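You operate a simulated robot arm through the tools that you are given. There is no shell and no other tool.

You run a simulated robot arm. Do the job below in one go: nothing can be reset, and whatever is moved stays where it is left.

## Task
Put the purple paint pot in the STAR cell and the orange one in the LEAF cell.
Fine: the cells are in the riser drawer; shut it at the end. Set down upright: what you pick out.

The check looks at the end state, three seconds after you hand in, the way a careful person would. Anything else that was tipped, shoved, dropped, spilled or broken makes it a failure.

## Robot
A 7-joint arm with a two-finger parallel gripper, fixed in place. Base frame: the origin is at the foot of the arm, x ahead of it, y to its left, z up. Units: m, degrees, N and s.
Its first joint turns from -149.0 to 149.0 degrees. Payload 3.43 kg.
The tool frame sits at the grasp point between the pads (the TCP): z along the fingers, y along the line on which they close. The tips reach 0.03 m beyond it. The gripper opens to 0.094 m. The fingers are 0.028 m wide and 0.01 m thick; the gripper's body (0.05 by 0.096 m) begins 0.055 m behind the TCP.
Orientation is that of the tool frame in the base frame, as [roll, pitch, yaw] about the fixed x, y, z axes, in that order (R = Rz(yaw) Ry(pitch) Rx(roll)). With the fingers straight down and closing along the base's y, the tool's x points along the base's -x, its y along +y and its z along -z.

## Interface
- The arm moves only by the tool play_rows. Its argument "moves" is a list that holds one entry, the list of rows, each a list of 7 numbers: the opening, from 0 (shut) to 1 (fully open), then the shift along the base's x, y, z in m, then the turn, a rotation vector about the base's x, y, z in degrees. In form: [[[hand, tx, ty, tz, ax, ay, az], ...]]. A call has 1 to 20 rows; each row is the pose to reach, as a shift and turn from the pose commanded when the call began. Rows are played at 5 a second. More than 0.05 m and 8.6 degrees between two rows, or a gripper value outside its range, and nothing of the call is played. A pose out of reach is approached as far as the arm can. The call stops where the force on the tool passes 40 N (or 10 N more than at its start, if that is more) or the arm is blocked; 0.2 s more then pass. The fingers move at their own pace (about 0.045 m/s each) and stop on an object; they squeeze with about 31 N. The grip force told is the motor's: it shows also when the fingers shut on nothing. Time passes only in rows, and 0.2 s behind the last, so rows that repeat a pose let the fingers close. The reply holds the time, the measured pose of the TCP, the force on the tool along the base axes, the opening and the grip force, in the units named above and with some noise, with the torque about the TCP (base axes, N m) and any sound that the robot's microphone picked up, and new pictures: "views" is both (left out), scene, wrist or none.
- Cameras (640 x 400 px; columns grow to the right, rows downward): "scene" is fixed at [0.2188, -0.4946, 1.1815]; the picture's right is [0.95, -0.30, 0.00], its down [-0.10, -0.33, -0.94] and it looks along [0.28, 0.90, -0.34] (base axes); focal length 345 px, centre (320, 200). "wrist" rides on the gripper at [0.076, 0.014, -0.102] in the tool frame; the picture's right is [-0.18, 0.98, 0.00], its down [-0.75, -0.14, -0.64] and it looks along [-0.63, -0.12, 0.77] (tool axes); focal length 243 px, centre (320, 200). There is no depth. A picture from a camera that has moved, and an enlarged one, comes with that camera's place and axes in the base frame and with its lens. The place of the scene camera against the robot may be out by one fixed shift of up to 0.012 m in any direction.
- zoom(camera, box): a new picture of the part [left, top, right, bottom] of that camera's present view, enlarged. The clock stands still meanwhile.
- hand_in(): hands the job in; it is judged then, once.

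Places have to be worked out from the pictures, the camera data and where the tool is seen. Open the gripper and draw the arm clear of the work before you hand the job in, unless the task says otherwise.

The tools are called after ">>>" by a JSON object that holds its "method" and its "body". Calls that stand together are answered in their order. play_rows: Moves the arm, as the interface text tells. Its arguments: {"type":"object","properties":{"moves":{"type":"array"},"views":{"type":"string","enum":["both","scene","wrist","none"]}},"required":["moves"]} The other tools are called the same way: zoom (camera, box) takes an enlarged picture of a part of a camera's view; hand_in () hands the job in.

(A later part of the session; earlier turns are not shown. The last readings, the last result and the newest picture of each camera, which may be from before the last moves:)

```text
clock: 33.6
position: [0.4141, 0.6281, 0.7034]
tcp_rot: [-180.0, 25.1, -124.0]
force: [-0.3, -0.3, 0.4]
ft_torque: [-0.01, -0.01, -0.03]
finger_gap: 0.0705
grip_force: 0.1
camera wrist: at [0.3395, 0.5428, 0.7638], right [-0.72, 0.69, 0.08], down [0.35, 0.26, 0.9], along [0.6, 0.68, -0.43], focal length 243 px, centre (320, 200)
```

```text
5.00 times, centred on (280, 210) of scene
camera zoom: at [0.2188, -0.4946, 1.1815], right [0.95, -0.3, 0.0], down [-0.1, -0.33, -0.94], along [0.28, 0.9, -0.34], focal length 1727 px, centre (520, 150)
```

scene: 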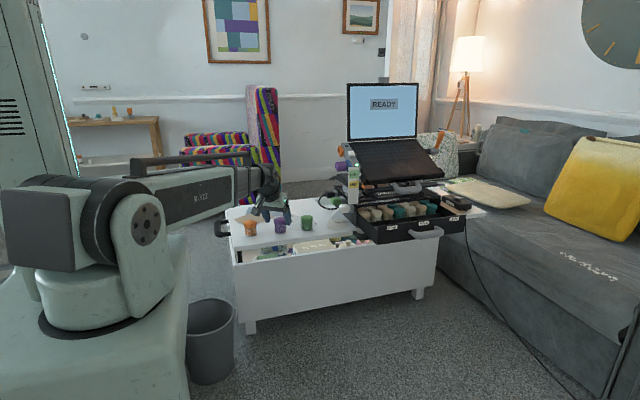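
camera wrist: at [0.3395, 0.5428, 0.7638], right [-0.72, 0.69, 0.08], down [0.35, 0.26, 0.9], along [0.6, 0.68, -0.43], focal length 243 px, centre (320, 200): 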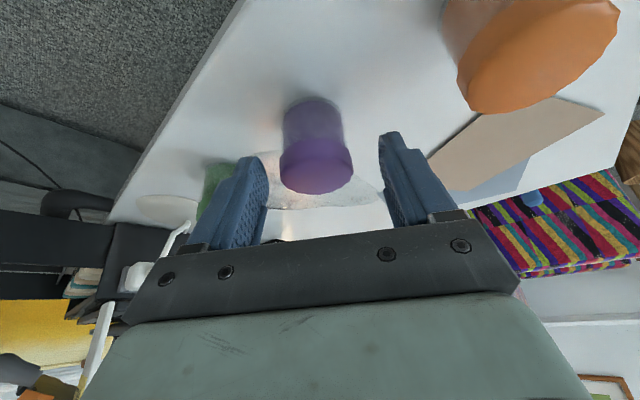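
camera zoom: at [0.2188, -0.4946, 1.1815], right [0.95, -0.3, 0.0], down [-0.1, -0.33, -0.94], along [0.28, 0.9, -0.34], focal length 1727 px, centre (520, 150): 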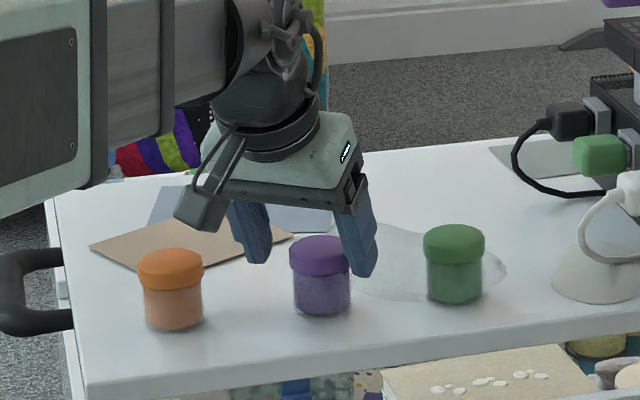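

The fingers straddle the pot. The lid top is near z≈0.696 and the table near 0.658, so I'll go 7 mm lower with a small centring shift, then close.

>>> {"method": "play_rows", "body": {"moves": [[[0.75, -0.0003, -0.002, -0.004, 0, 0, 0], [0.7, -0.0006, -0.0044, -0.007, 0, 0, 0], [0.6, -0.0006, -0.0044, -0.007, 0, 0, 0], [0.52, -0.0006, -0.0044, -0.007, 0, 0, 0], [0.46, -0.0006, -0.0044, -0.007, 0, 0, 0], [0.4, -0.0006, -0.0044, -0.007, 0, 0, 0], [0.3, -0.0006, -0.0044, -0.007, 0, 0, 0], [0.3, -0.0006, -0.0044, -0.007, 0, 0, 0]]], "views": "both"}}

>>> {"method": "zoom", "body": {"camera": "wrist", "box": [180, 0, 500, 220]}}

>>> {"method": "zoom", "body": {"camera": "scene", "box": [220, 170, 340, 250]}}

```text
clock: 35.4
position: [0.413, 0.6248, 0.6976]
tcp_rot: [180.0, 25.0, -123.9]
force: [0.7, 0.8, -0.3]
ft_torque: [-0.04, -0.01, 0.0]
finger_gap: 0.0444
grip_force: 31.0
camera wrist: at [0.3389, 0.5384, 0.7572], right [-0.72, 0.69, 0.08], down [0.35, 0.26, 0.9], along [0.6, 0.68, -0.43], focal length 243 px, centre (320, 200)
```

scene: 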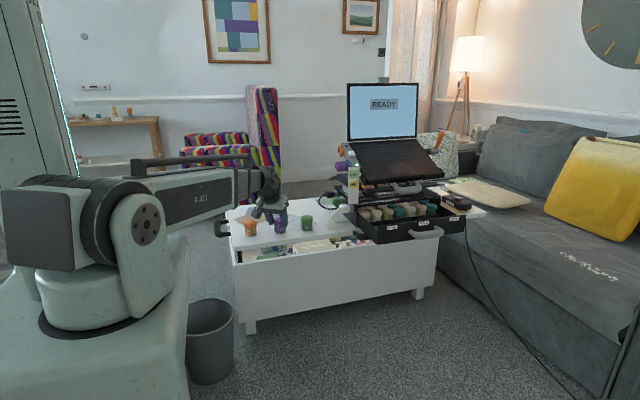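
wrist: 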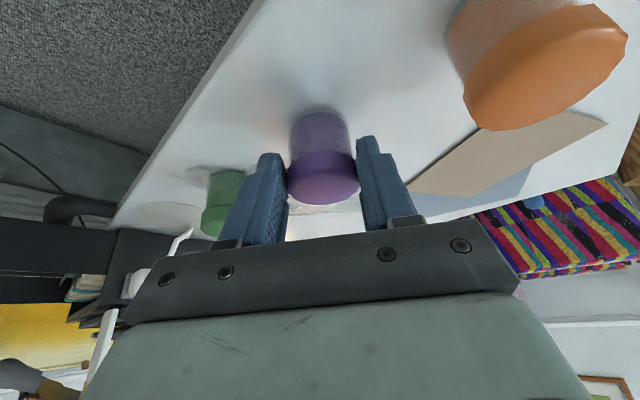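

```text
1.82 times, centred on (340, 110) of wrist
camera zoom: at [0.3389, 0.5384, 0.7572], right [-0.72, 0.69, 0.08], down [0.35, 0.26, 0.9], along [0.6, 0.68, -0.43], focal length 441 px, centre (284, 364)
```

zoom: 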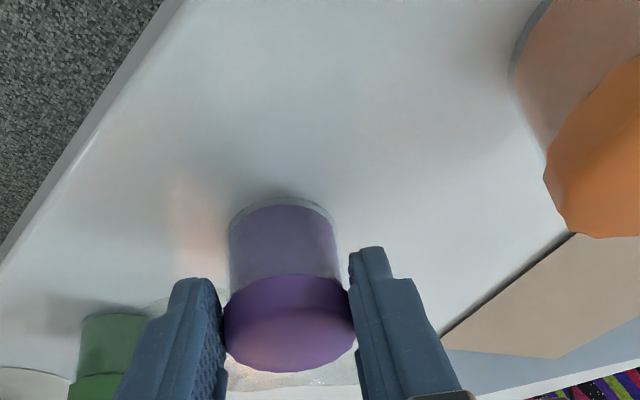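

```text
5.00 times, centred on (280, 210) of scene
camera zoom: at [0.2188, -0.4946, 1.1815], right [0.95, -0.3, 0.0], down [-0.1, -0.33, -0.94], along [0.28, 0.9, -0.34], focal length 1727 px, centre (520, 150)
```

zoom: 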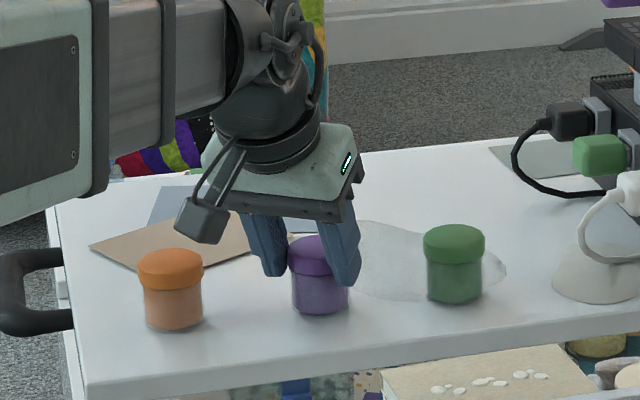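

Gripped at 44 mm, on the lid. I'll lift a few centimetres and check it stays held and upright.

>>> {"method": "play_rows", "body": {"moves": [[[0.3, 0, 0, 0.01, 0, 0, 0], [0.3, 0, 0, 0.03, 0, 0, 0], [0.3, 0, 0, 0.06, 0, 0, 0], [0.3, 0, 0, 0.1, 0, 0, 0], [0.3, 0, 0, 0.1, 0, 0, 0]]], "views": "both"}}

>>> {"method": "zoom", "body": {"camera": "scene", "box": [220, 150, 340, 250]}}

>>> {"method": "zoom", "body": {"camera": "wrist", "box": [180, 0, 500, 220]}}

```text
clock: 36.6
position: [0.4126, 0.6237, 0.7983]
tcp_rot: [-180.0, 25.0, -124.0]
force: [0.3, -0.6, -0.1]
ft_torque: [-0.01, 0.01, -0.02]
finger_gap: 0.028
grip_force: 0.1
camera wrist: at [0.3381, 0.5369, 0.8577], right [-0.72, 0.69, 0.08], down [0.35, 0.26, 0.9], along [0.6, 0.68, -0.43], focal length 243 px, centre (320, 200)
```

scene: 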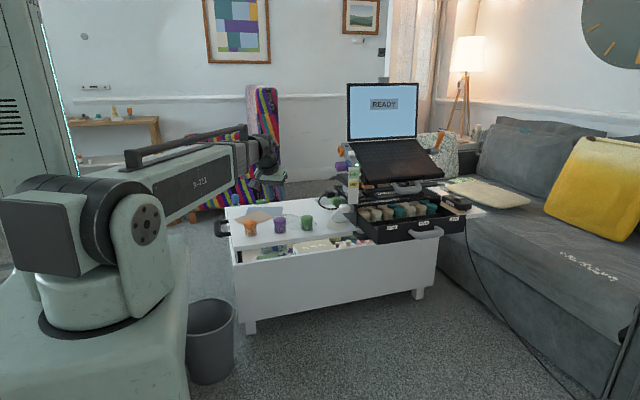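
wrist: 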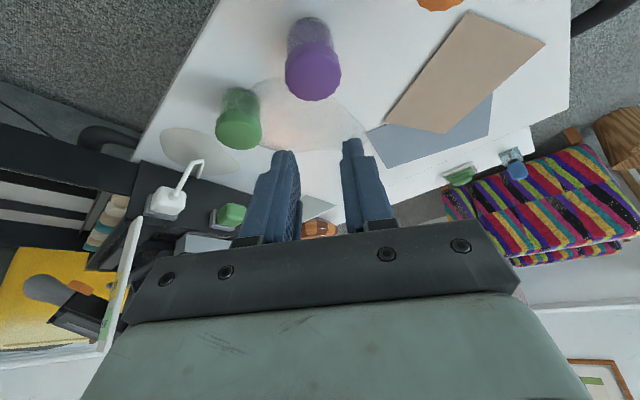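

```text
4.00 times, centred on (280, 200) of scene
camera zoom: at [0.2188, -0.4946, 1.1815], right [0.95, -0.3, 0.0], down [-0.1, -0.33, -0.94], along [0.28, 0.9, -0.34], focal length 1381 px, centre (480, 200)
```

zoom: 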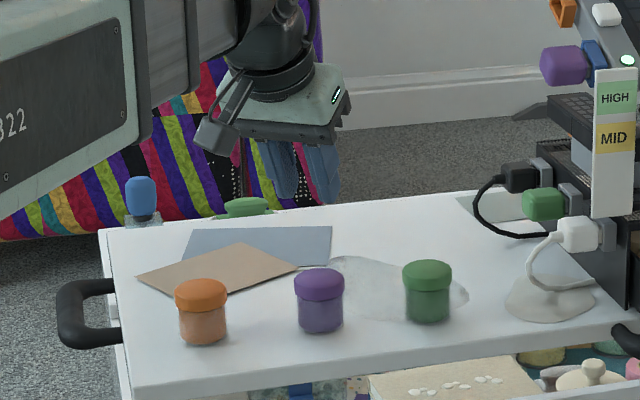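

```text
1.82 times, centred on (340, 110) of wrist
camera zoom: at [0.3381, 0.5369, 0.8577], right [-0.72, 0.69, 0.08], down [0.35, 0.26, 0.9], along [0.6, 0.68, -0.43], focal length 441 px, centre (284, 364)
```

zoom: 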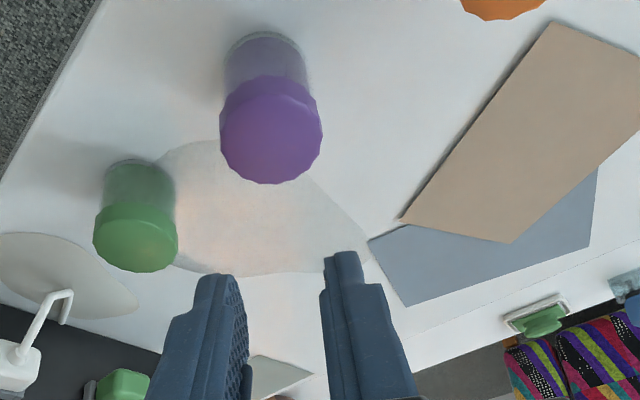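

The pot slipped out unharmed; it still stands upright where it was. Intersecting the wrist views at two heights puts it farther and lower than I took it: centre ≈(0.422, 0.637), lid top z≈0.685, table ≈0.645. I'll reopen and descend to the corrected spot.

>>> {"method": "play_rows", "body": {"moves": [[[0.75, 0.0072, 0.009, 0, 0, 0, 0], [0.75, 0.0072, 0.009, 0, 0, 0, 0], [0.75, 0.0072, 0.009, -0.04, 0, 0, 0], [0.75, 0.0072, 0.009, -0.075, 0, 0, 0], [0.75, 0.0072, 0.009, -0.095, 0, 0, 0], [0.75, 0.0072, 0.009, -0.107, 0, 0, 0], [0.75, 0.0072, 0.009, -0.107, 0, 0, 0]]], "views": "both"}}

>>> {"method": "zoom", "body": {"camera": "wrist", "box": [180, 0, 500, 220]}}

>>> {"method": "zoom", "body": {"camera": "scene", "box": [220, 170, 340, 250]}}

```text
clock: 38.2
position: [0.4205, 0.6337, 0.6891]
tcp_rot: [-179.9, 25.0, -123.9]
force: [0.6, -0.1, 0.0]
ft_torque: [0.03, 0.01, 0.04]
finger_gap: 0.0706
grip_force: 0.1
camera wrist: at [0.3461, 0.5469, 0.75], right [-0.72, 0.69, 0.08], down [0.35, 0.26, 0.9], along [0.6, 0.68, -0.43], focal length 243 px, centre (320, 200)
```

scene: 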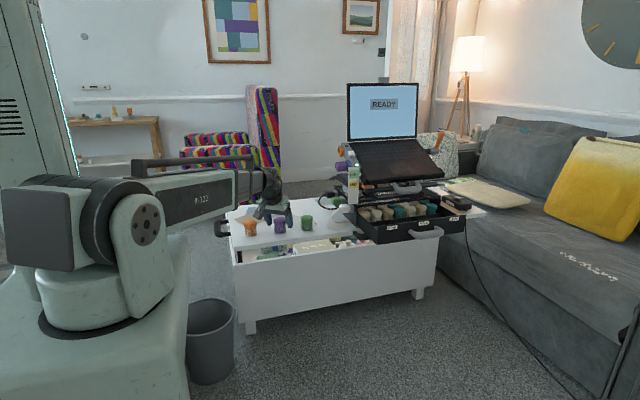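
wrist: 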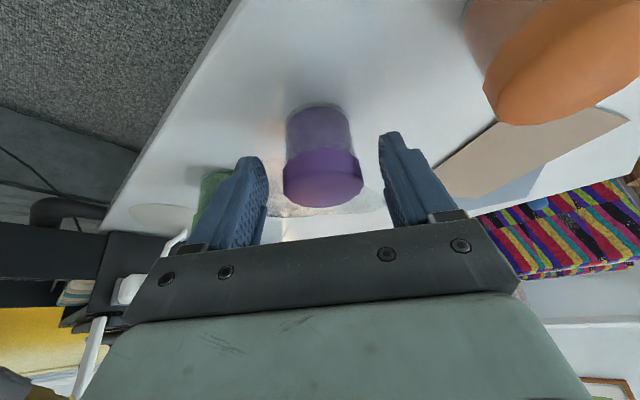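

```text
1.82 times, centred on (340, 110) of wrist
camera zoom: at [0.3461, 0.5469, 0.75], right [-0.72, 0.69, 0.08], down [0.35, 0.26, 0.9], along [0.6, 0.68, -0.43], focal length 441 px, centre (284, 364)
```

zoom: 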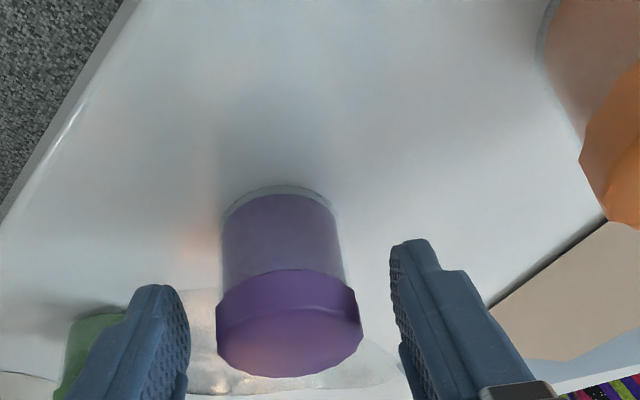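

```text
5.00 times, centred on (280, 210) of scene
camera zoom: at [0.2188, -0.4946, 1.1815], right [0.95, -0.3, 0.0], down [-0.1, -0.33, -0.94], along [0.28, 0.9, -0.34], focal length 1727 px, centre (520, 150)
```

zoom: 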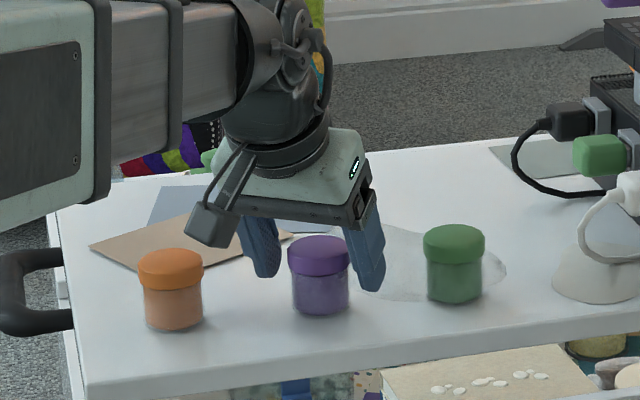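

The lid is now centred between the pads. I'll go 7 mm lower, leaving the tips about 3 mm above the table, and close fully.

>>> {"method": "play_rows", "body": {"moves": [[[0.75, 0, 0, -0.004, 0, 0, 0], [0.65, 0, 0, -0.007, 0, 0, 0], [0.57, 0, 0, -0.007, 0, 0, 0], [0.5, 0, 0, -0.007, 0, 0, 0], [0.4, 0, 0, -0.007, 0, 0, 0], [0.2, 0, 0, -0.007, 0, 0, 0], [0.0, 0, 0, -0.007, 0, 0, 0], [0.0, 0, 0, -0.007, 0, 0, 0]]], "views": "both"}}

>>> {"method": "zoom", "body": {"camera": "wrist", "box": [180, 0, 500, 220]}}

>>> {"method": "zoom", "body": {"camera": "scene", "box": [220, 170, 340, 250]}}

```text
clock: 40.0
position: [0.4209, 0.6332, 0.6831]
tcp_rot: [-180.0, 25.0, -124.0]
force: [-0.6, 0.1, -0.2]
ft_torque: [-0.01, -0.02, -0.02]
finger_gap: 0.0487
grip_force: 31.1
camera wrist: at [0.3459, 0.547, 0.7431], right [-0.72, 0.69, 0.08], down [0.35, 0.26, 0.9], along [0.6, 0.68, -0.43], focal length 243 px, centre (320, 200)
```

scene: 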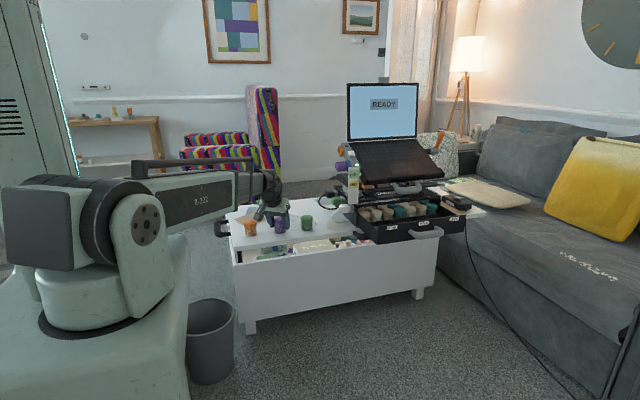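
wrist: 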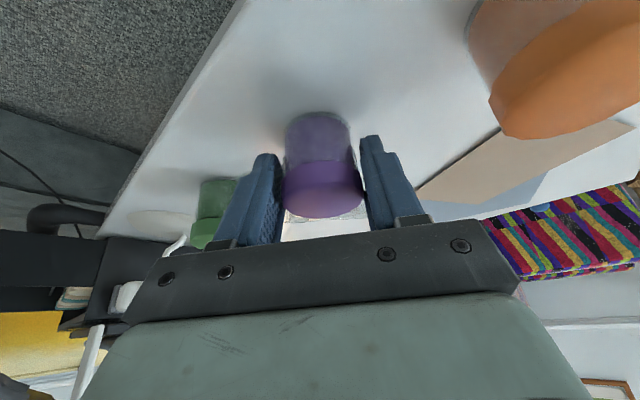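

```text
1.82 times, centred on (340, 110) of wrist
camera zoom: at [0.3459, 0.547, 0.7431], right [-0.72, 0.69, 0.08], down [0.35, 0.26, 0.9], along [0.6, 0.68, -0.43], focal length 441 px, centre (284, 364)
```

zoom: 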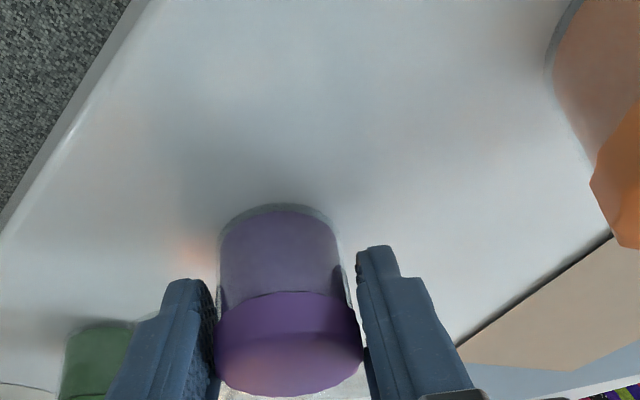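

```text
5.00 times, centred on (280, 210) of scene
camera zoom: at [0.2188, -0.4946, 1.1815], right [0.95, -0.3, 0.0], down [-0.1, -0.33, -0.94], along [0.28, 0.9, -0.34], focal length 1727 px, centre (520, 150)
```

zoom: 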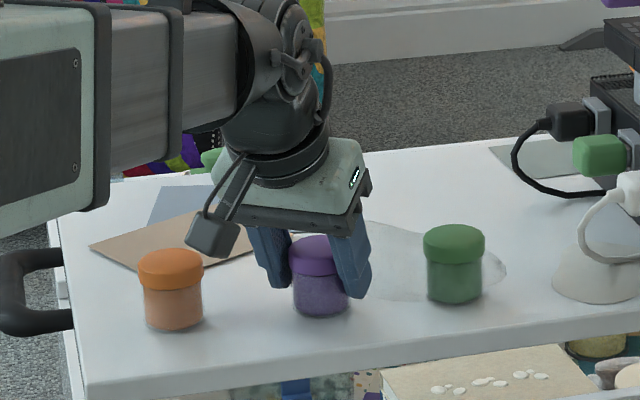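

The lid's true diameter is 48.7 mm, so it sits about 1 cm farther out than my estimate and the pads hold it only near their edge. I'll reopen, shift 11 mm outward and re-grip.

>>> {"method": "play_rows", "body": {"moves": [[[0.3, 0, 0, 0, 0, 0, 0], [0.65, 0, 0, 0, 0, 0, 0], [0.7, 0, 0, 0, 0, 0, 0], [0.7, 0.003, 0.005, 0, 0, 0, 0], [0.7, 0.006, 0.0095, 0, 0, 0, 0], [0.7, 0.006, 0.0095, 0, 0, 0, 0]]], "views": "wrist"}}

>>> {"method": "zoom", "body": {"camera": "wrist", "box": [180, 0, 500, 220]}}

>>> {"method": "zoom", "body": {"camera": "scene", "box": [220, 170, 340, 250]}}

```text
clock: 41.4
position: [0.4273, 0.6433, 0.6836]
tcp_rot: [-180.0, 25.1, -124.1]
force: [-0.3, 0.3, 0.7]
ft_torque: [0.0, 0.0, -0.01]
finger_gap: 0.0656
grip_force: 0.0
camera wrist: at [0.352, 0.5566, 0.7431], right [-0.72, 0.69, 0.08], down [0.35, 0.26, 0.9], along [0.6, 0.68, -0.43], focal length 243 px, centre (320, 200)
```

wrist: 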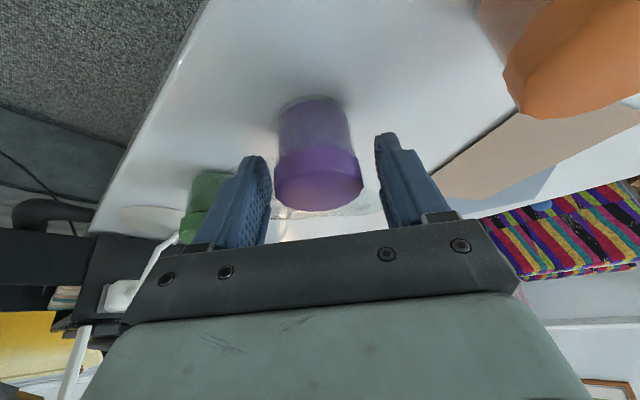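

```text
1.82 times, centred on (340, 110) of wrist
camera zoom: at [0.352, 0.5566, 0.7431], right [-0.72, 0.69, 0.08], down [0.35, 0.26, 0.9], along [0.6, 0.68, -0.43], focal length 441 px, centre (284, 364)
```

zoom: 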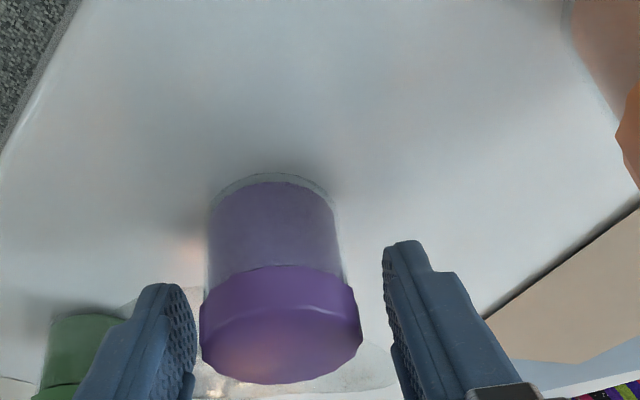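

```text
5.00 times, centred on (280, 210) of scene
camera zoom: at [0.2188, -0.4946, 1.1815], right [0.95, -0.3, 0.0], down [-0.1, -0.33, -0.94], along [0.28, 0.9, -0.34], focal length 1727 px, centre (520, 150)
```

zoom: 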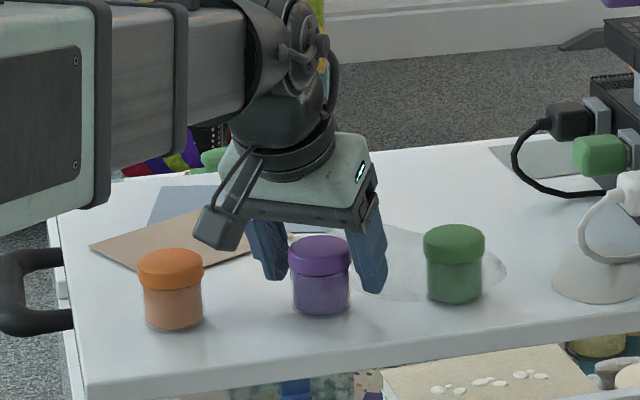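

Now the lid centre (0.428, 0.643) coincides with the pad centres. I'll close and lift.

>>> {"method": "play_rows", "body": {"moves": [[[0.6, 0, 0, 0, 0, 0, 0], [0.5, 0, 0, 0, 0, 0, 0], [0.35, 0, 0, 0, 0, 0, 0], [0.15, 0, 0, 0, 0, 0, 0], [0.0, 0, 0, 0, 0, 0, 0], [0.0, 0, 0, 0, 0, 0, 0], [0.0, 0, 0, 0.01, 0, 0, 0], [0.0, 0, 0, 0.025, 0, 0, 0], [0.0, 0, 0, 0.04, 0, 0, 0]]], "views": "both"}}

>>> {"method": "zoom", "body": {"camera": "wrist", "box": [180, 0, 500, 220]}}

>>> {"method": "zoom", "body": {"camera": "scene", "box": [220, 170, 340, 250]}}

```text
clock: 43.4
position: [0.4268, 0.6423, 0.7228]
tcp_rot: [-180.0, 25.0, -124.1]
force: [0.6, -0.1, 0.0]
ft_torque: [0.04, 0.01, 0.02]
finger_gap: 0.0458
grip_force: 30.7
camera wrist: at [0.3516, 0.5564, 0.7828], right [-0.72, 0.69, 0.08], down [0.35, 0.26, 0.9], along [0.6, 0.68, -0.43], focal length 243 px, centre (320, 200)
```

scene: 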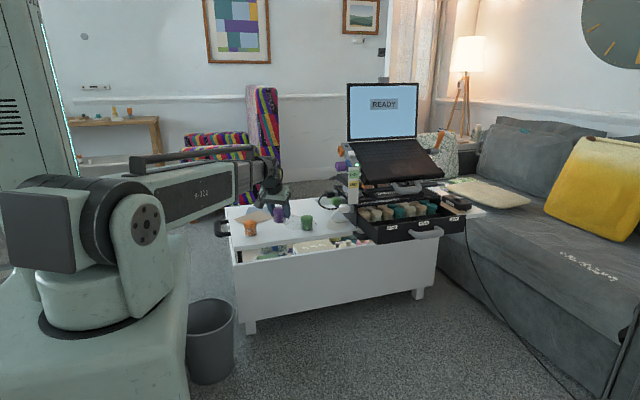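
wrist: 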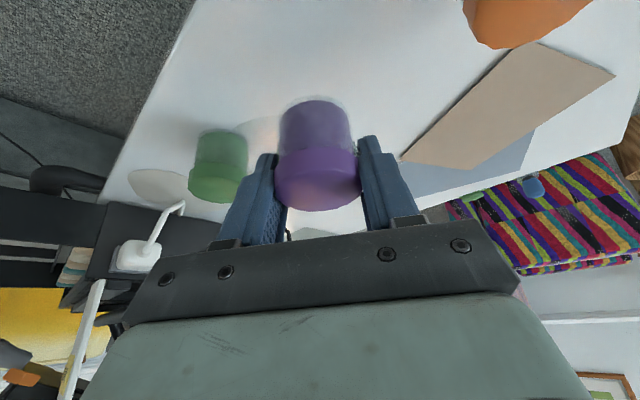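

```text
1.82 times, centred on (340, 110) of wrist
camera zoom: at [0.3516, 0.5564, 0.7828], right [-0.72, 0.69, 0.08], down [0.35, 0.26, 0.9], along [0.6, 0.68, -0.43], focal length 441 px, centre (284, 364)
```

zoom: 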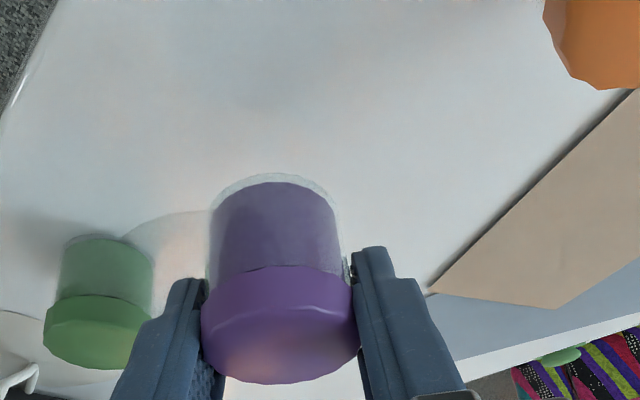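

```text
5.00 times, centred on (280, 210) of scene
camera zoom: at [0.2188, -0.4946, 1.1815], right [0.95, -0.3, 0.0], down [-0.1, -0.33, -0.94], along [0.28, 0.9, -0.34], focal length 1727 px, centre (520, 150)
```

zoom: 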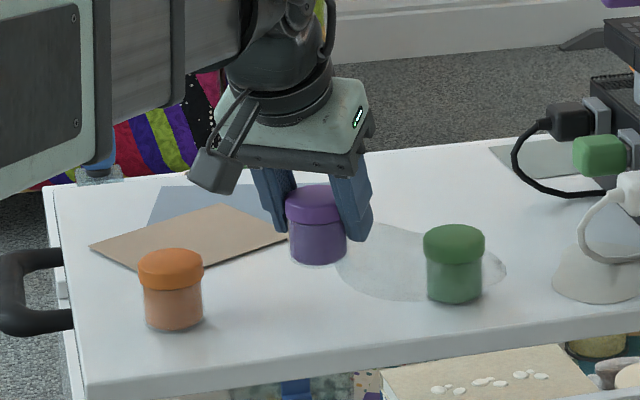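

Purple is lifted, upright and firmly held (gap 46 mm). I'll carry it up, in and around to above the STAR cell, turning the tool with the azimuth so the pot stays upright.

>>> {"method": "play_rows", "body": {"moves": [[[0, 0, 0, 0.04, 0, 0, 0], [0, 0, 0, 0.085, 0, 0, 0], [0, 0, 0, 0.13, 0, 0, 0], [0, 0, 0, 0.18, 0, 0, 0], [0, 0.0206, -0.0407, 0.18, 0, 0, -4], [0, 0.0412, -0.0813, 0.18, 0, 0, -8], [0, 0.0619, -0.122, 0.18, 0, 0, -12], [0, 0.0825, -0.1627, 0.18, 0, 0, -16], [0, 0.1031, -0.2034, 0.18, 0, 0, -20], [0, 0.1237, -0.2441, 0.18, 0, 0, -23.8], [0, 0.1655, -0.2285, 0.18, 0, 0, -23.8], [0, 0.2073, -0.2129, 0.18, 0, 0, -23.8], [0, 0.2491, -0.1973, 0.18, 0, 0, -23.8], [0, 0.2909, -0.1817, 0.18, 0, 0, -23.8], [0, 0.3327, -0.1661, 0.18, 0, 0, -23.8], [0, 0.3327, -0.1661, 0.15, 0, 0, -23.8], [0, 0.3327, -0.1661, 0.15, 0, 0, -23.8]]], "views": "both"}}

>>> {"method": "zoom", "body": {"camera": "wrist", "box": [100, 0, 540, 250]}}

>>> {"method": "zoom", "body": {"camera": "scene", "box": [320, 140, 480, 250]}}

```text
clock: 47.0
position: [0.7595, 0.4764, 0.8719]
tcp_rot: [180.0, 25.0, -147.8]
force: [0.0, 0.3, -0.2]
ft_torque: [0.02, 0.01, -0.02]
finger_gap: 0.0453
grip_force: 31.3
camera wrist: at [0.6564, 0.4269, 0.9325], right [-0.38, 0.92, 0.08], down [0.42, 0.1, 0.9], along [0.82, 0.38, -0.43], focal length 243 px, centre (320, 200)
```

scene: 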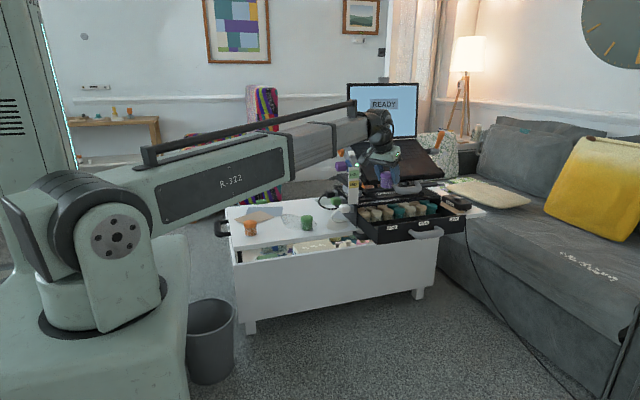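
wrist: 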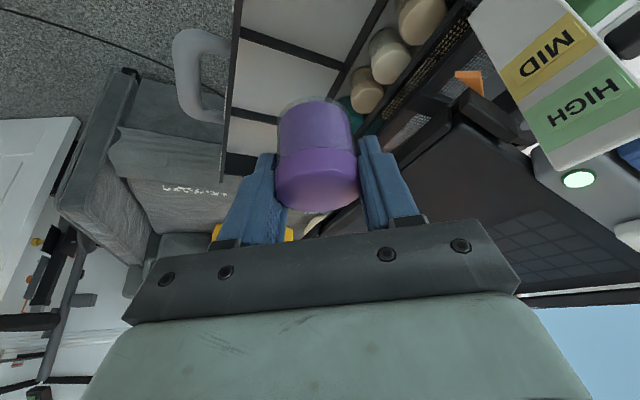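

```text
1.45 times, centred on (320, 125) of wrist
camera zoom: at [0.6564, 0.4269, 0.9325], right [-0.38, 0.92, 0.08], down [0.42, 0.1, 0.9], along [0.82, 0.38, -0.43], focal length 353 px, centre (320, 309)
```

zoom: 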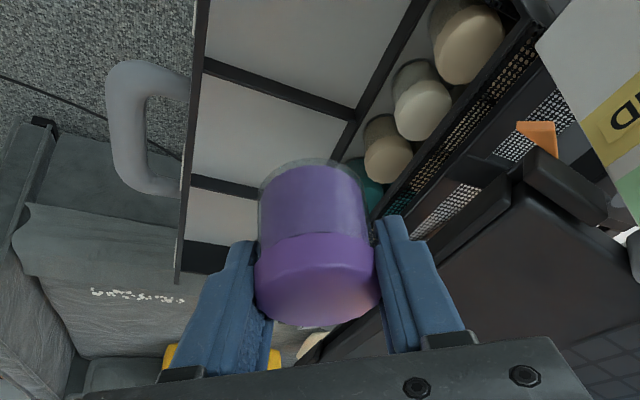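

```text
3.64 times, centred on (400, 195) of scene
camera zoom: at [0.2188, -0.4946, 1.1815], right [0.95, -0.3, 0.0], down [-0.1, -0.33, -0.94], along [0.28, 0.9, -0.34], focal length 1256 px, centre (29, 218)
```

zoom: 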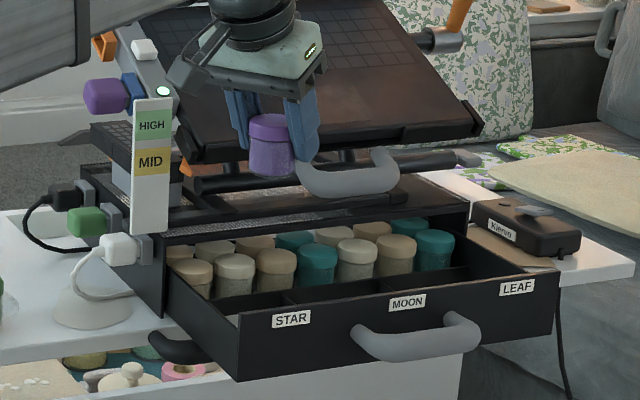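

The STAR/MOON divider triangulates to x≈0.803 with its top at z≈0.70, and the front cells span y≈0.43–0.53, so STAR's centre is about (0.754, 0.48). I'll shift 5 mm to centre and lower partway into the cell.

>>> {"method": "play_rows", "body": {"moves": [[[0, -0.005, 0, 0, 0, 0, 0], [0, -0.005, 0, -0.04, 0, 0, 0], [0, -0.005, 0, -0.08, 0, 0, 0], [0, -0.005, 0, -0.115, 0, 0, 0], [0, -0.005, 0, -0.135, 0, 0, 0], [0, -0.005, 0, -0.135, 0, 0, 0]]], "views": "both"}}

>>> {"method": "zoom", "body": {"camera": "wrist", "box": [100, 0, 540, 250]}}

>>> {"method": "zoom", "body": {"camera": "scene", "box": [330, 160, 470, 250]}}

```text
clock: 48.4
position: [0.7543, 0.4766, 0.7365]
tcp_rot: [180.0, 25.0, -147.7]
force: [1.1, -0.5, -1.2]
ft_torque: [-0.01, -0.01, 0.0]
finger_gap: 0.0451
grip_force: 31.2
camera wrist: at [0.6516, 0.4282, 0.7973], right [-0.38, 0.92, 0.08], down [0.42, 0.1, 0.9], along [0.82, 0.38, -0.43], focal length 243 px, centre (320, 200)
```

scene: 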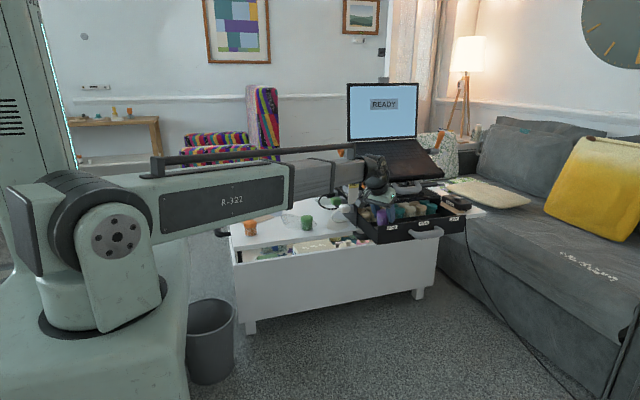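
wrist: 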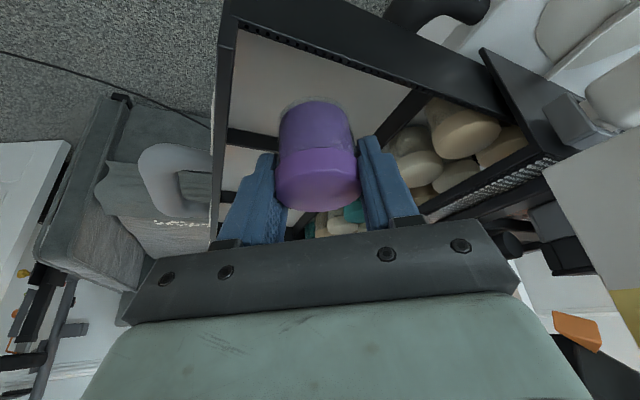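

```text
1.45 times, centred on (320, 125) of wrist
camera zoom: at [0.6516, 0.4282, 0.7973], right [-0.38, 0.92, 0.08], down [0.42, 0.1, 0.9], along [0.82, 0.38, -0.43], focal length 353 px, centre (320, 309)
```

zoom: 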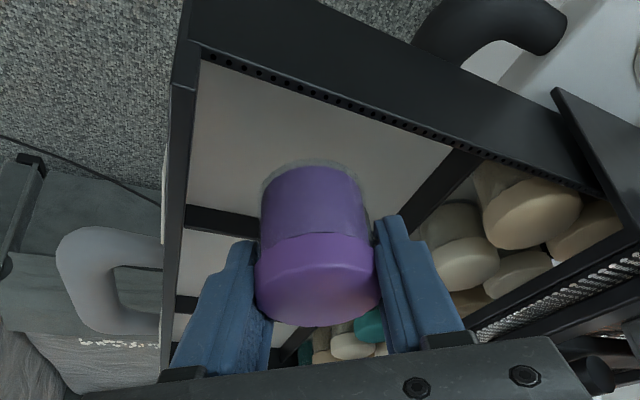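

```text
4.44 times, centred on (400, 205) of scene
camera zoom: at [0.2188, -0.4946, 1.1815], right [0.95, -0.3, 0.0], down [-0.1, -0.33, -0.94], along [0.28, 0.9, -0.34], focal length 1535 px, centre (-36, 178)
```

zoom: 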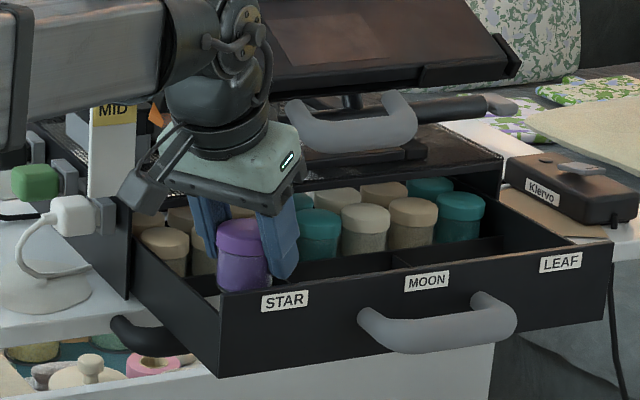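

The pot is well inside the STAR walls in both views. I'll nudge 4 mm left and lower to just above the floor, watching the force.

>>> {"method": "play_rows", "body": {"moves": [[[0, -0.004, 0.001, -0.01, 0, 0, 0], [0, -0.004, 0.001, -0.02, 0, 0, 0], [0, -0.004, 0.001, -0.028, 0, 0, 0], [0, -0.004, 0.001, -0.034, 0, 0, 0], [0, -0.004, 0.001, -0.034, 0, 0, 0]]], "views": "both"}}

>>> {"method": "zoom", "body": {"camera": "wrist", "box": [100, 0, 540, 250]}}

>>> {"method": "zoom", "body": {"camera": "scene", "box": [330, 160, 470, 250]}}

```text
clock: 49.6
position: [0.7501, 0.4784, 0.7026]
tcp_rot: [179.9, 25.0, -147.7]
force: [0.4, -0.8, -0.2]
ft_torque: [0.0, 0.03, 0.01]
finger_gap: 0.0454
grip_force: 31.1
camera wrist: at [0.6475, 0.4289, 0.7634], right [-0.38, 0.92, 0.08], down [0.42, 0.1, 0.9], along [0.82, 0.38, -0.43], focal length 243 px, centre (320, 200)
```

scene: 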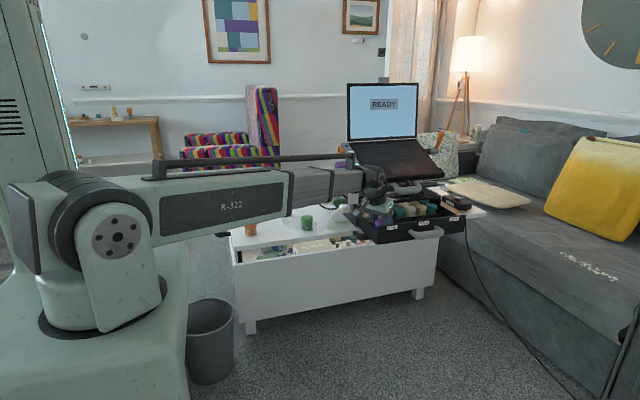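
wrist: 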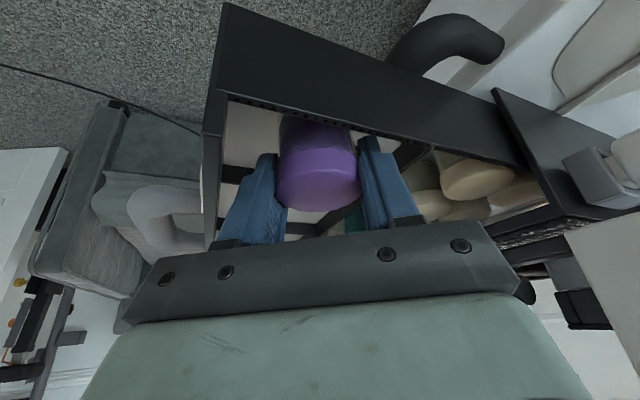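

```text
1.45 times, centred on (320, 125) of wrist
camera zoom: at [0.6475, 0.4289, 0.7634], right [-0.38, 0.92, 0.08], down [0.42, 0.1, 0.9], along [0.82, 0.38, -0.43], focal length 353 px, centre (320, 309)
```

zoom: 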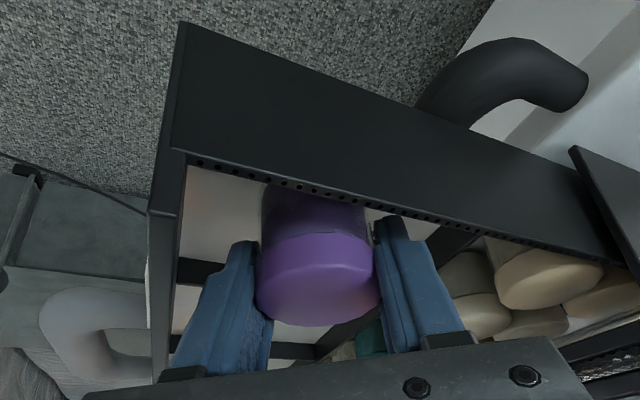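

```text
4.44 times, centred on (400, 205) of scene
camera zoom: at [0.2188, -0.4946, 1.1815], right [0.95, -0.3, 0.0], down [-0.1, -0.33, -0.94], along [0.28, 0.9, -0.34], focal length 1535 px, centre (-36, 178)
```

zoom: 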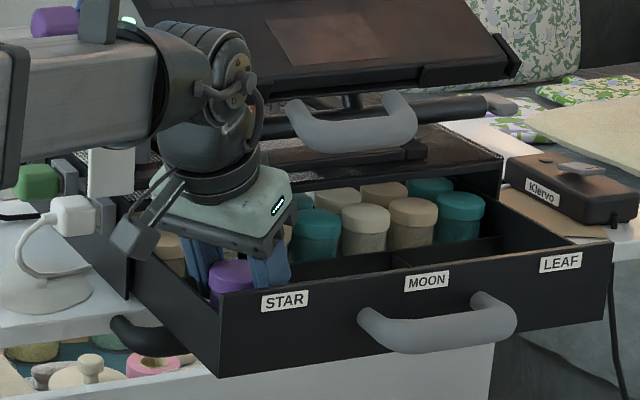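

No contact yet. I'll lower in 1.5 mm steps, watching for floor contact.

>>> {"method": "play_rows", "body": {"moves": [[[0, 0, 0, -0.0015, 0, 0, 0], [0, 0, 0, -0.003, 0, 0, 0], [0, 0, 0, -0.0045, 0, 0, 0], [0, 0, 0, -0.0045, 0, 0, 0]]], "views": "none"}}

```text
clock: 50.6
position: [0.7506, 0.4765, 0.6994]
tcp_rot: [-179.9, 24.9, -147.8]
force: [0.7, 0.4, -0.4]
ft_torque: [0.0, 0.02, 0.0]
finger_gap: 0.0453
grip_force: 30.7
```

>>> {"method": "play_rows", "body": {"moves": [[[0, 0, 0, -0.0015, 0, 0, 0], [0, 0, 0, -0.003, 0, 0, 0], [0, 0, 0, -0.003, 0, 0, 0]]], "views": "both"}}

>>> {"method": "zoom", "body": {"camera": "scene", "box": [350, 190, 430, 240]}}

>>> {"method": "zoom", "body": {"camera": "wrist", "box": [150, 50, 470, 250]}}

```text
clock: 51.4
position: [0.7487, 0.4785, 0.6968]
tcp_rot: [180.0, 25.0, -147.7]
force: [-0.5, 0.4, -0.8]
ft_torque: [-0.05, -0.04, -0.01]
finger_gap: 0.0451
grip_force: 31.6
camera wrist: at [0.6474, 0.4287, 0.7564], right [-0.38, 0.92, 0.08], down [0.42, 0.1, 0.9], along [0.82, 0.38, -0.43], focal length 243 px, centre (320, 200)
```

scene: 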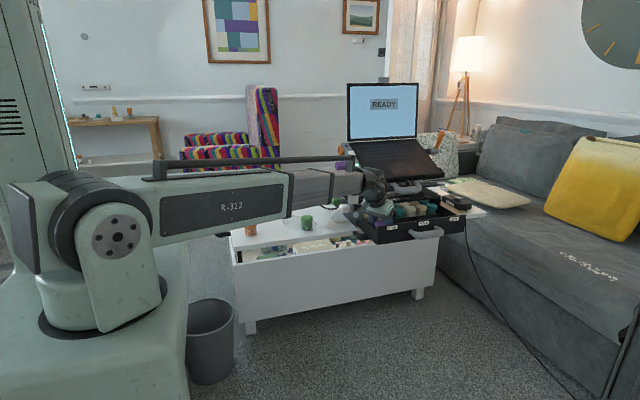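
wrist: 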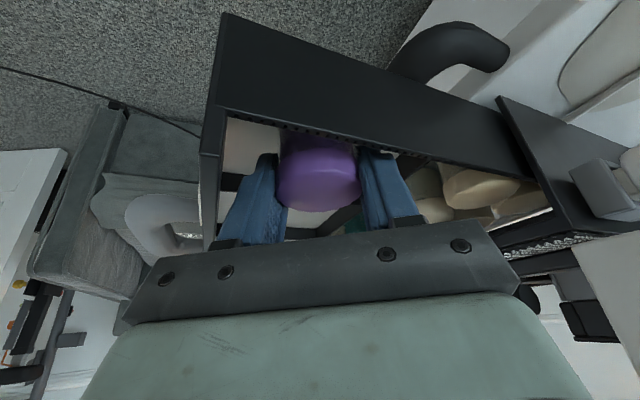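

```text
8.00 times, centred on (390, 215) of scene
camera zoom: at [0.2188, -0.4946, 1.1815], right [0.95, -0.3, 0.0], down [-0.1, -0.33, -0.94], along [0.28, 0.9, -0.34], focal length 2762 px, centre (-240, 80)
```

zoom: 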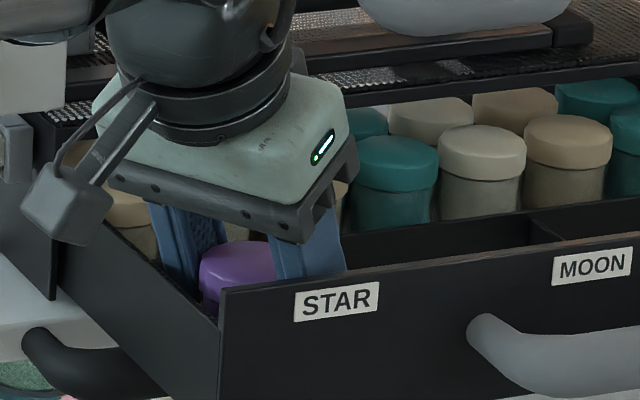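

```text
2.00 times, centred on (310, 150) of wrist
camera zoom: at [0.6474, 0.4287, 0.7564], right [-0.38, 0.92, 0.08], down [0.42, 0.1, 0.9], along [0.82, 0.38, -0.43], focal length 485 px, centre (340, 300)
```

zoom: 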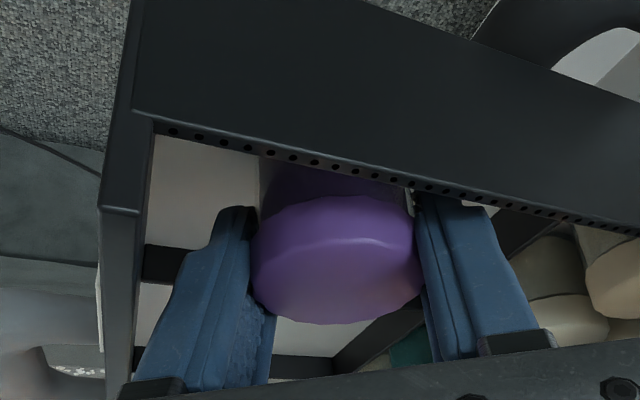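

Still free of the floor, and the body clears the front rim by about 2 cm. I'll continue lowering in small steps.

>>> {"method": "play_rows", "body": {"moves": [[[0, 0, 0, -0.0015, 0, 0, 0], [0, 0, 0, -0.003, 0, 0, 0], [0, 0, 0, -0.003, 0, 0, 0]]], "views": "none"}}

>>> {"method": "play_rows", "body": {"moves": [[[0, 0, 0, -0.0015, 0, 0, 0], [0, 0, 0, -0.003, 0, 0, 0], [0, 0, 0, -0.003, 0, 0, 0]]], "views": "wrist"}}

```text
clock: 52.2
position: [0.75, 0.4784, 0.6947]
tcp_rot: [-180.0, 25.1, -147.8]
force: [-0.8, -0.2, 14.2]
ft_torque: [-0.06, 0.07, -0.02]
finger_gap: 0.0451
grip_force: 30.8
```

```text
clock: 53.0
position: [0.7502, 0.4785, 0.6906]
tcp_rot: [180.0, 25.1, -147.8]
force: [-3.6, 0.4, 21.7]
ft_torque: [0.02, 0.13, -0.04]
finger_gap: 0.0451
grip_force: 31.1
camera wrist: at [0.647, 0.4286, 0.7512], right [-0.38, 0.92, 0.08], down [0.42, 0.1, 0.9], along [0.82, 0.38, -0.43], focal length 243 px, centre (320, 200)
```

wrist: 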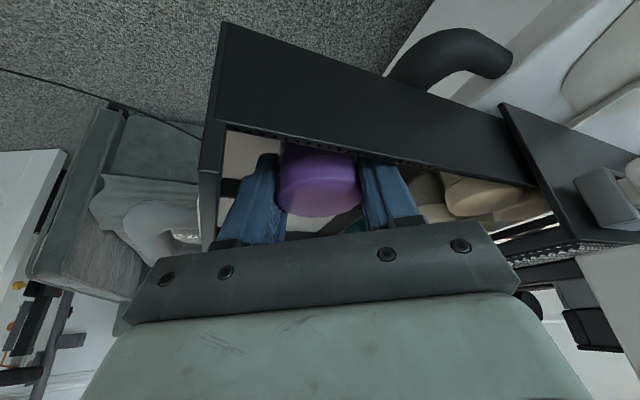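

Floor contact showed at about z 0.6945. I'll ease back up 3 mm to take off the load, then open just enough to release inside the cell.

>>> {"method": "play_rows", "body": {"moves": [[[0, 0, 0, 0.0015, 0, 0, 0], [0, 0, 0, 0.003, 0, 0, 0], [0, 0, 0, 0.003, 0, 0, 0]]], "views": "none"}}

>>> {"method": "play_rows", "body": {"moves": [[[0.3, 0, 0, 0, 0, 0, 0], [0.5, 0, 0, 0, 0, 0, 0], [0.58, 0, 0, 0, 0, 0, 0], [0.64, 0, 0, 0, 0, 0, 0], [0.64, 0, 0, 0, 0, 0, 0], [0.64, 0, 0, 0, 0, 0, 0]]], "views": "both"}}

>>> {"method": "zoom", "body": {"camera": "scene", "box": [350, 190, 430, 240]}}

>>> {"method": "zoom", "body": {"camera": "wrist", "box": [150, 50, 470, 250]}}

```text
clock: 53.8
position: [0.7503, 0.4769, 0.6931]
tcp_rot: [180.0, 25.0, -147.8]
force: [0.1, 1.1, -1.1]
ft_torque: [0.04, 0.01, -0.01]
finger_gap: 0.0452
grip_force: 31.4
```

```text
clock: 55.2
position: [0.7507, 0.4781, 0.6948]
tcp_rot: [-180.0, 25.0, -147.8]
force: [2.7, 1.2, 2.0]
ft_torque: [-0.03, 0.08, -0.06]
finger_gap: 0.0574
grip_force: 0.2
camera wrist: at [0.6479, 0.4289, 0.7538], right [-0.38, 0.92, 0.08], down [0.42, 0.1, 0.9], along [0.82, 0.38, -0.43], focal length 243 px, centre (320, 200)
```

scene: 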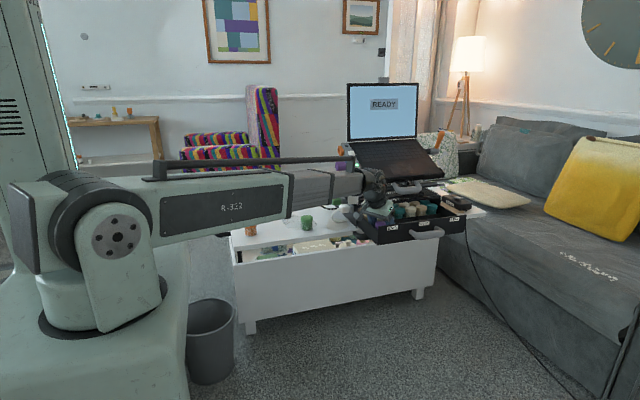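
wrist: 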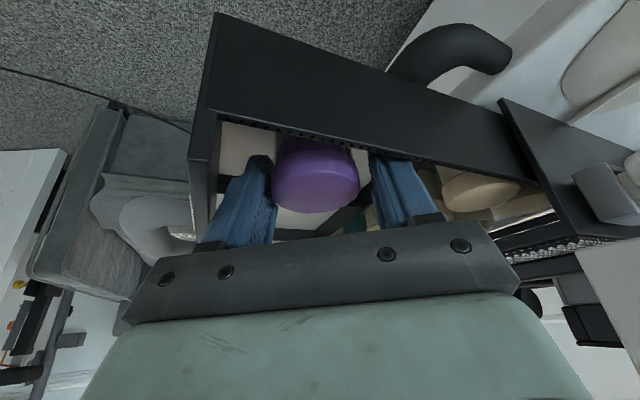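

```text
8.00 times, centred on (390, 215) of scene
camera zoom: at [0.2188, -0.4946, 1.1815], right [0.95, -0.3, 0.0], down [-0.1, -0.33, -0.94], along [0.28, 0.9, -0.34], focal length 2762 px, centre (-240, 80)
```

zoom: 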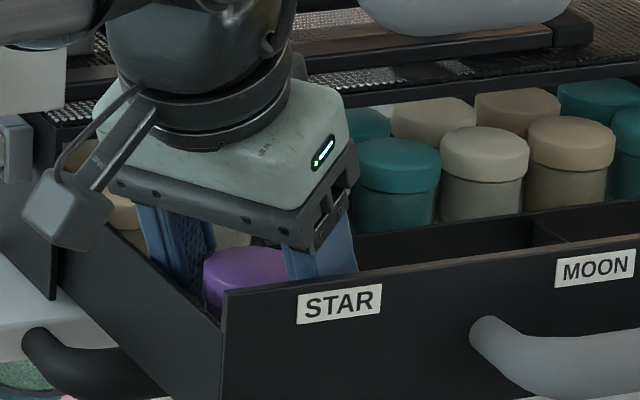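

```text
2.00 times, centred on (310, 150) of wrist
camera zoom: at [0.6479, 0.4289, 0.7538], right [-0.38, 0.92, 0.08], down [0.42, 0.1, 0.9], along [0.82, 0.38, -0.43], focal length 485 px, centre (340, 300)
```

zoom: 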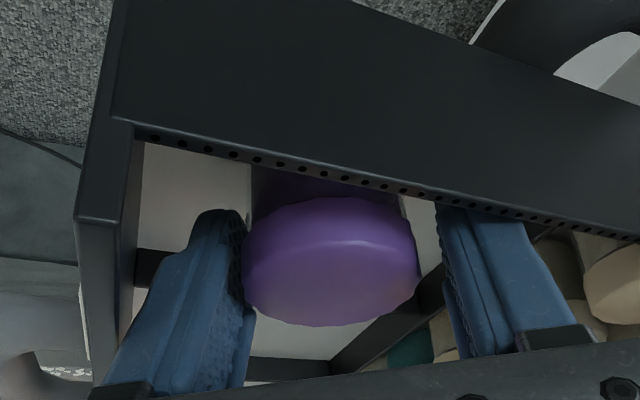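

Released. The −y finger lightly nudged the free-sliding drawer outward a millimetre or two, and the pot stands upright on the cell floor. I'll lift slowly and check it stays put.

>>> {"method": "play_rows", "body": {"moves": [[[0.62, 0, 0, 0.004, 0, 0, 0], [0.62, 0, 0, 0.01, 0, 0, 0], [0.62, 0, 0, 0.018, 0, 0, 0], [0.62, 0, 0, 0.03, 0, 0, 0], [0.62, 0, 0, 0.045, 0, 0, 0], [0.62, 0, 0, 0.07, 0, 0, 0], [0.62, 0, 0, 0.11, 0, 0, 0], [0.62, 0, 0, 0.15, 0, 0, 0], [0.62, 0, 0, 0.18, 0, 0, 0], [0.62, 0, 0, 0.18, 0, 0, 0]]], "views": "both"}}

>>> {"method": "zoom", "body": {"camera": "scene", "box": [340, 170, 480, 250]}}

>>> {"method": "zoom", "body": {"camera": "wrist", "box": [100, 0, 540, 250]}}

```text
clock: 57.4
position: [0.7496, 0.4777, 0.8736]
tcp_rot: [-179.9, 25.0, -147.8]
force: [0.2, 0.0, -0.2]
ft_torque: [0.0, 0.0, 0.01]
finger_gap: 0.0581
grip_force: 0.0
camera wrist: at [0.6467, 0.4287, 0.934], right [-0.38, 0.92, 0.08], down [0.42, 0.1, 0.9], along [0.82, 0.38, -0.43], focal length 243 px, centre (320, 200)
```

scene: 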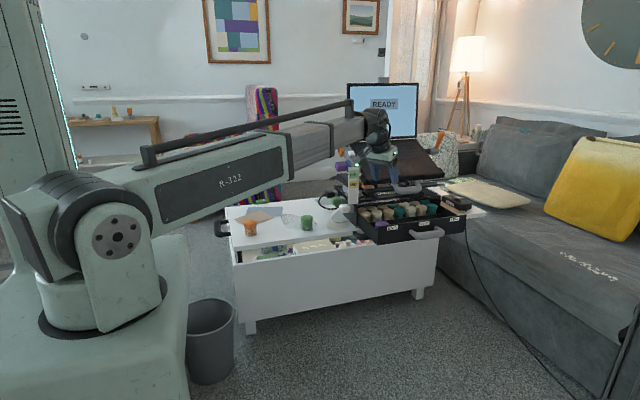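
wrist: 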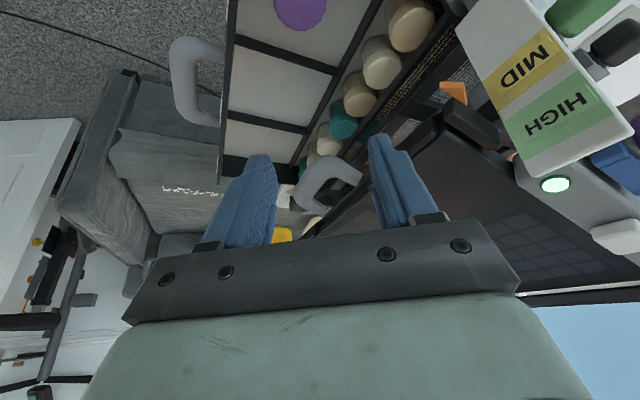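

```text
4.57 times, centred on (410, 210) of scene
camera zoom: at [0.2188, -0.4946, 1.1815], right [0.95, -0.3, 0.0], down [-0.1, -0.33, -0.94], along [0.28, 0.9, -0.34], focal length 1579 px, centre (-91, 154)
```

zoom: 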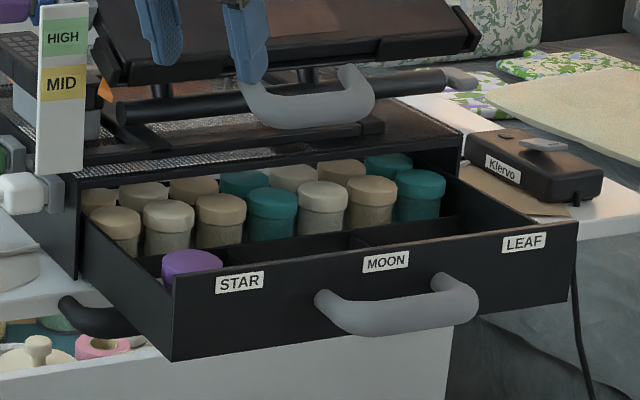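

```text
1.45 times, centred on (320, 125) of wrist
camera zoom: at [0.6467, 0.4287, 0.934], right [-0.38, 0.92, 0.08], down [0.42, 0.1, 0.9], along [0.82, 0.38, -0.43], focal length 353 px, centre (320, 309)
```

zoom: 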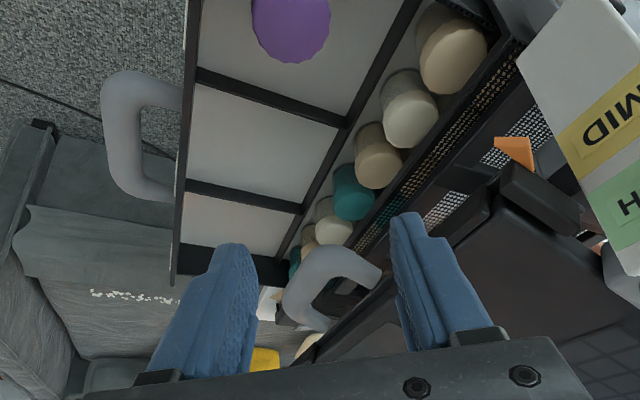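

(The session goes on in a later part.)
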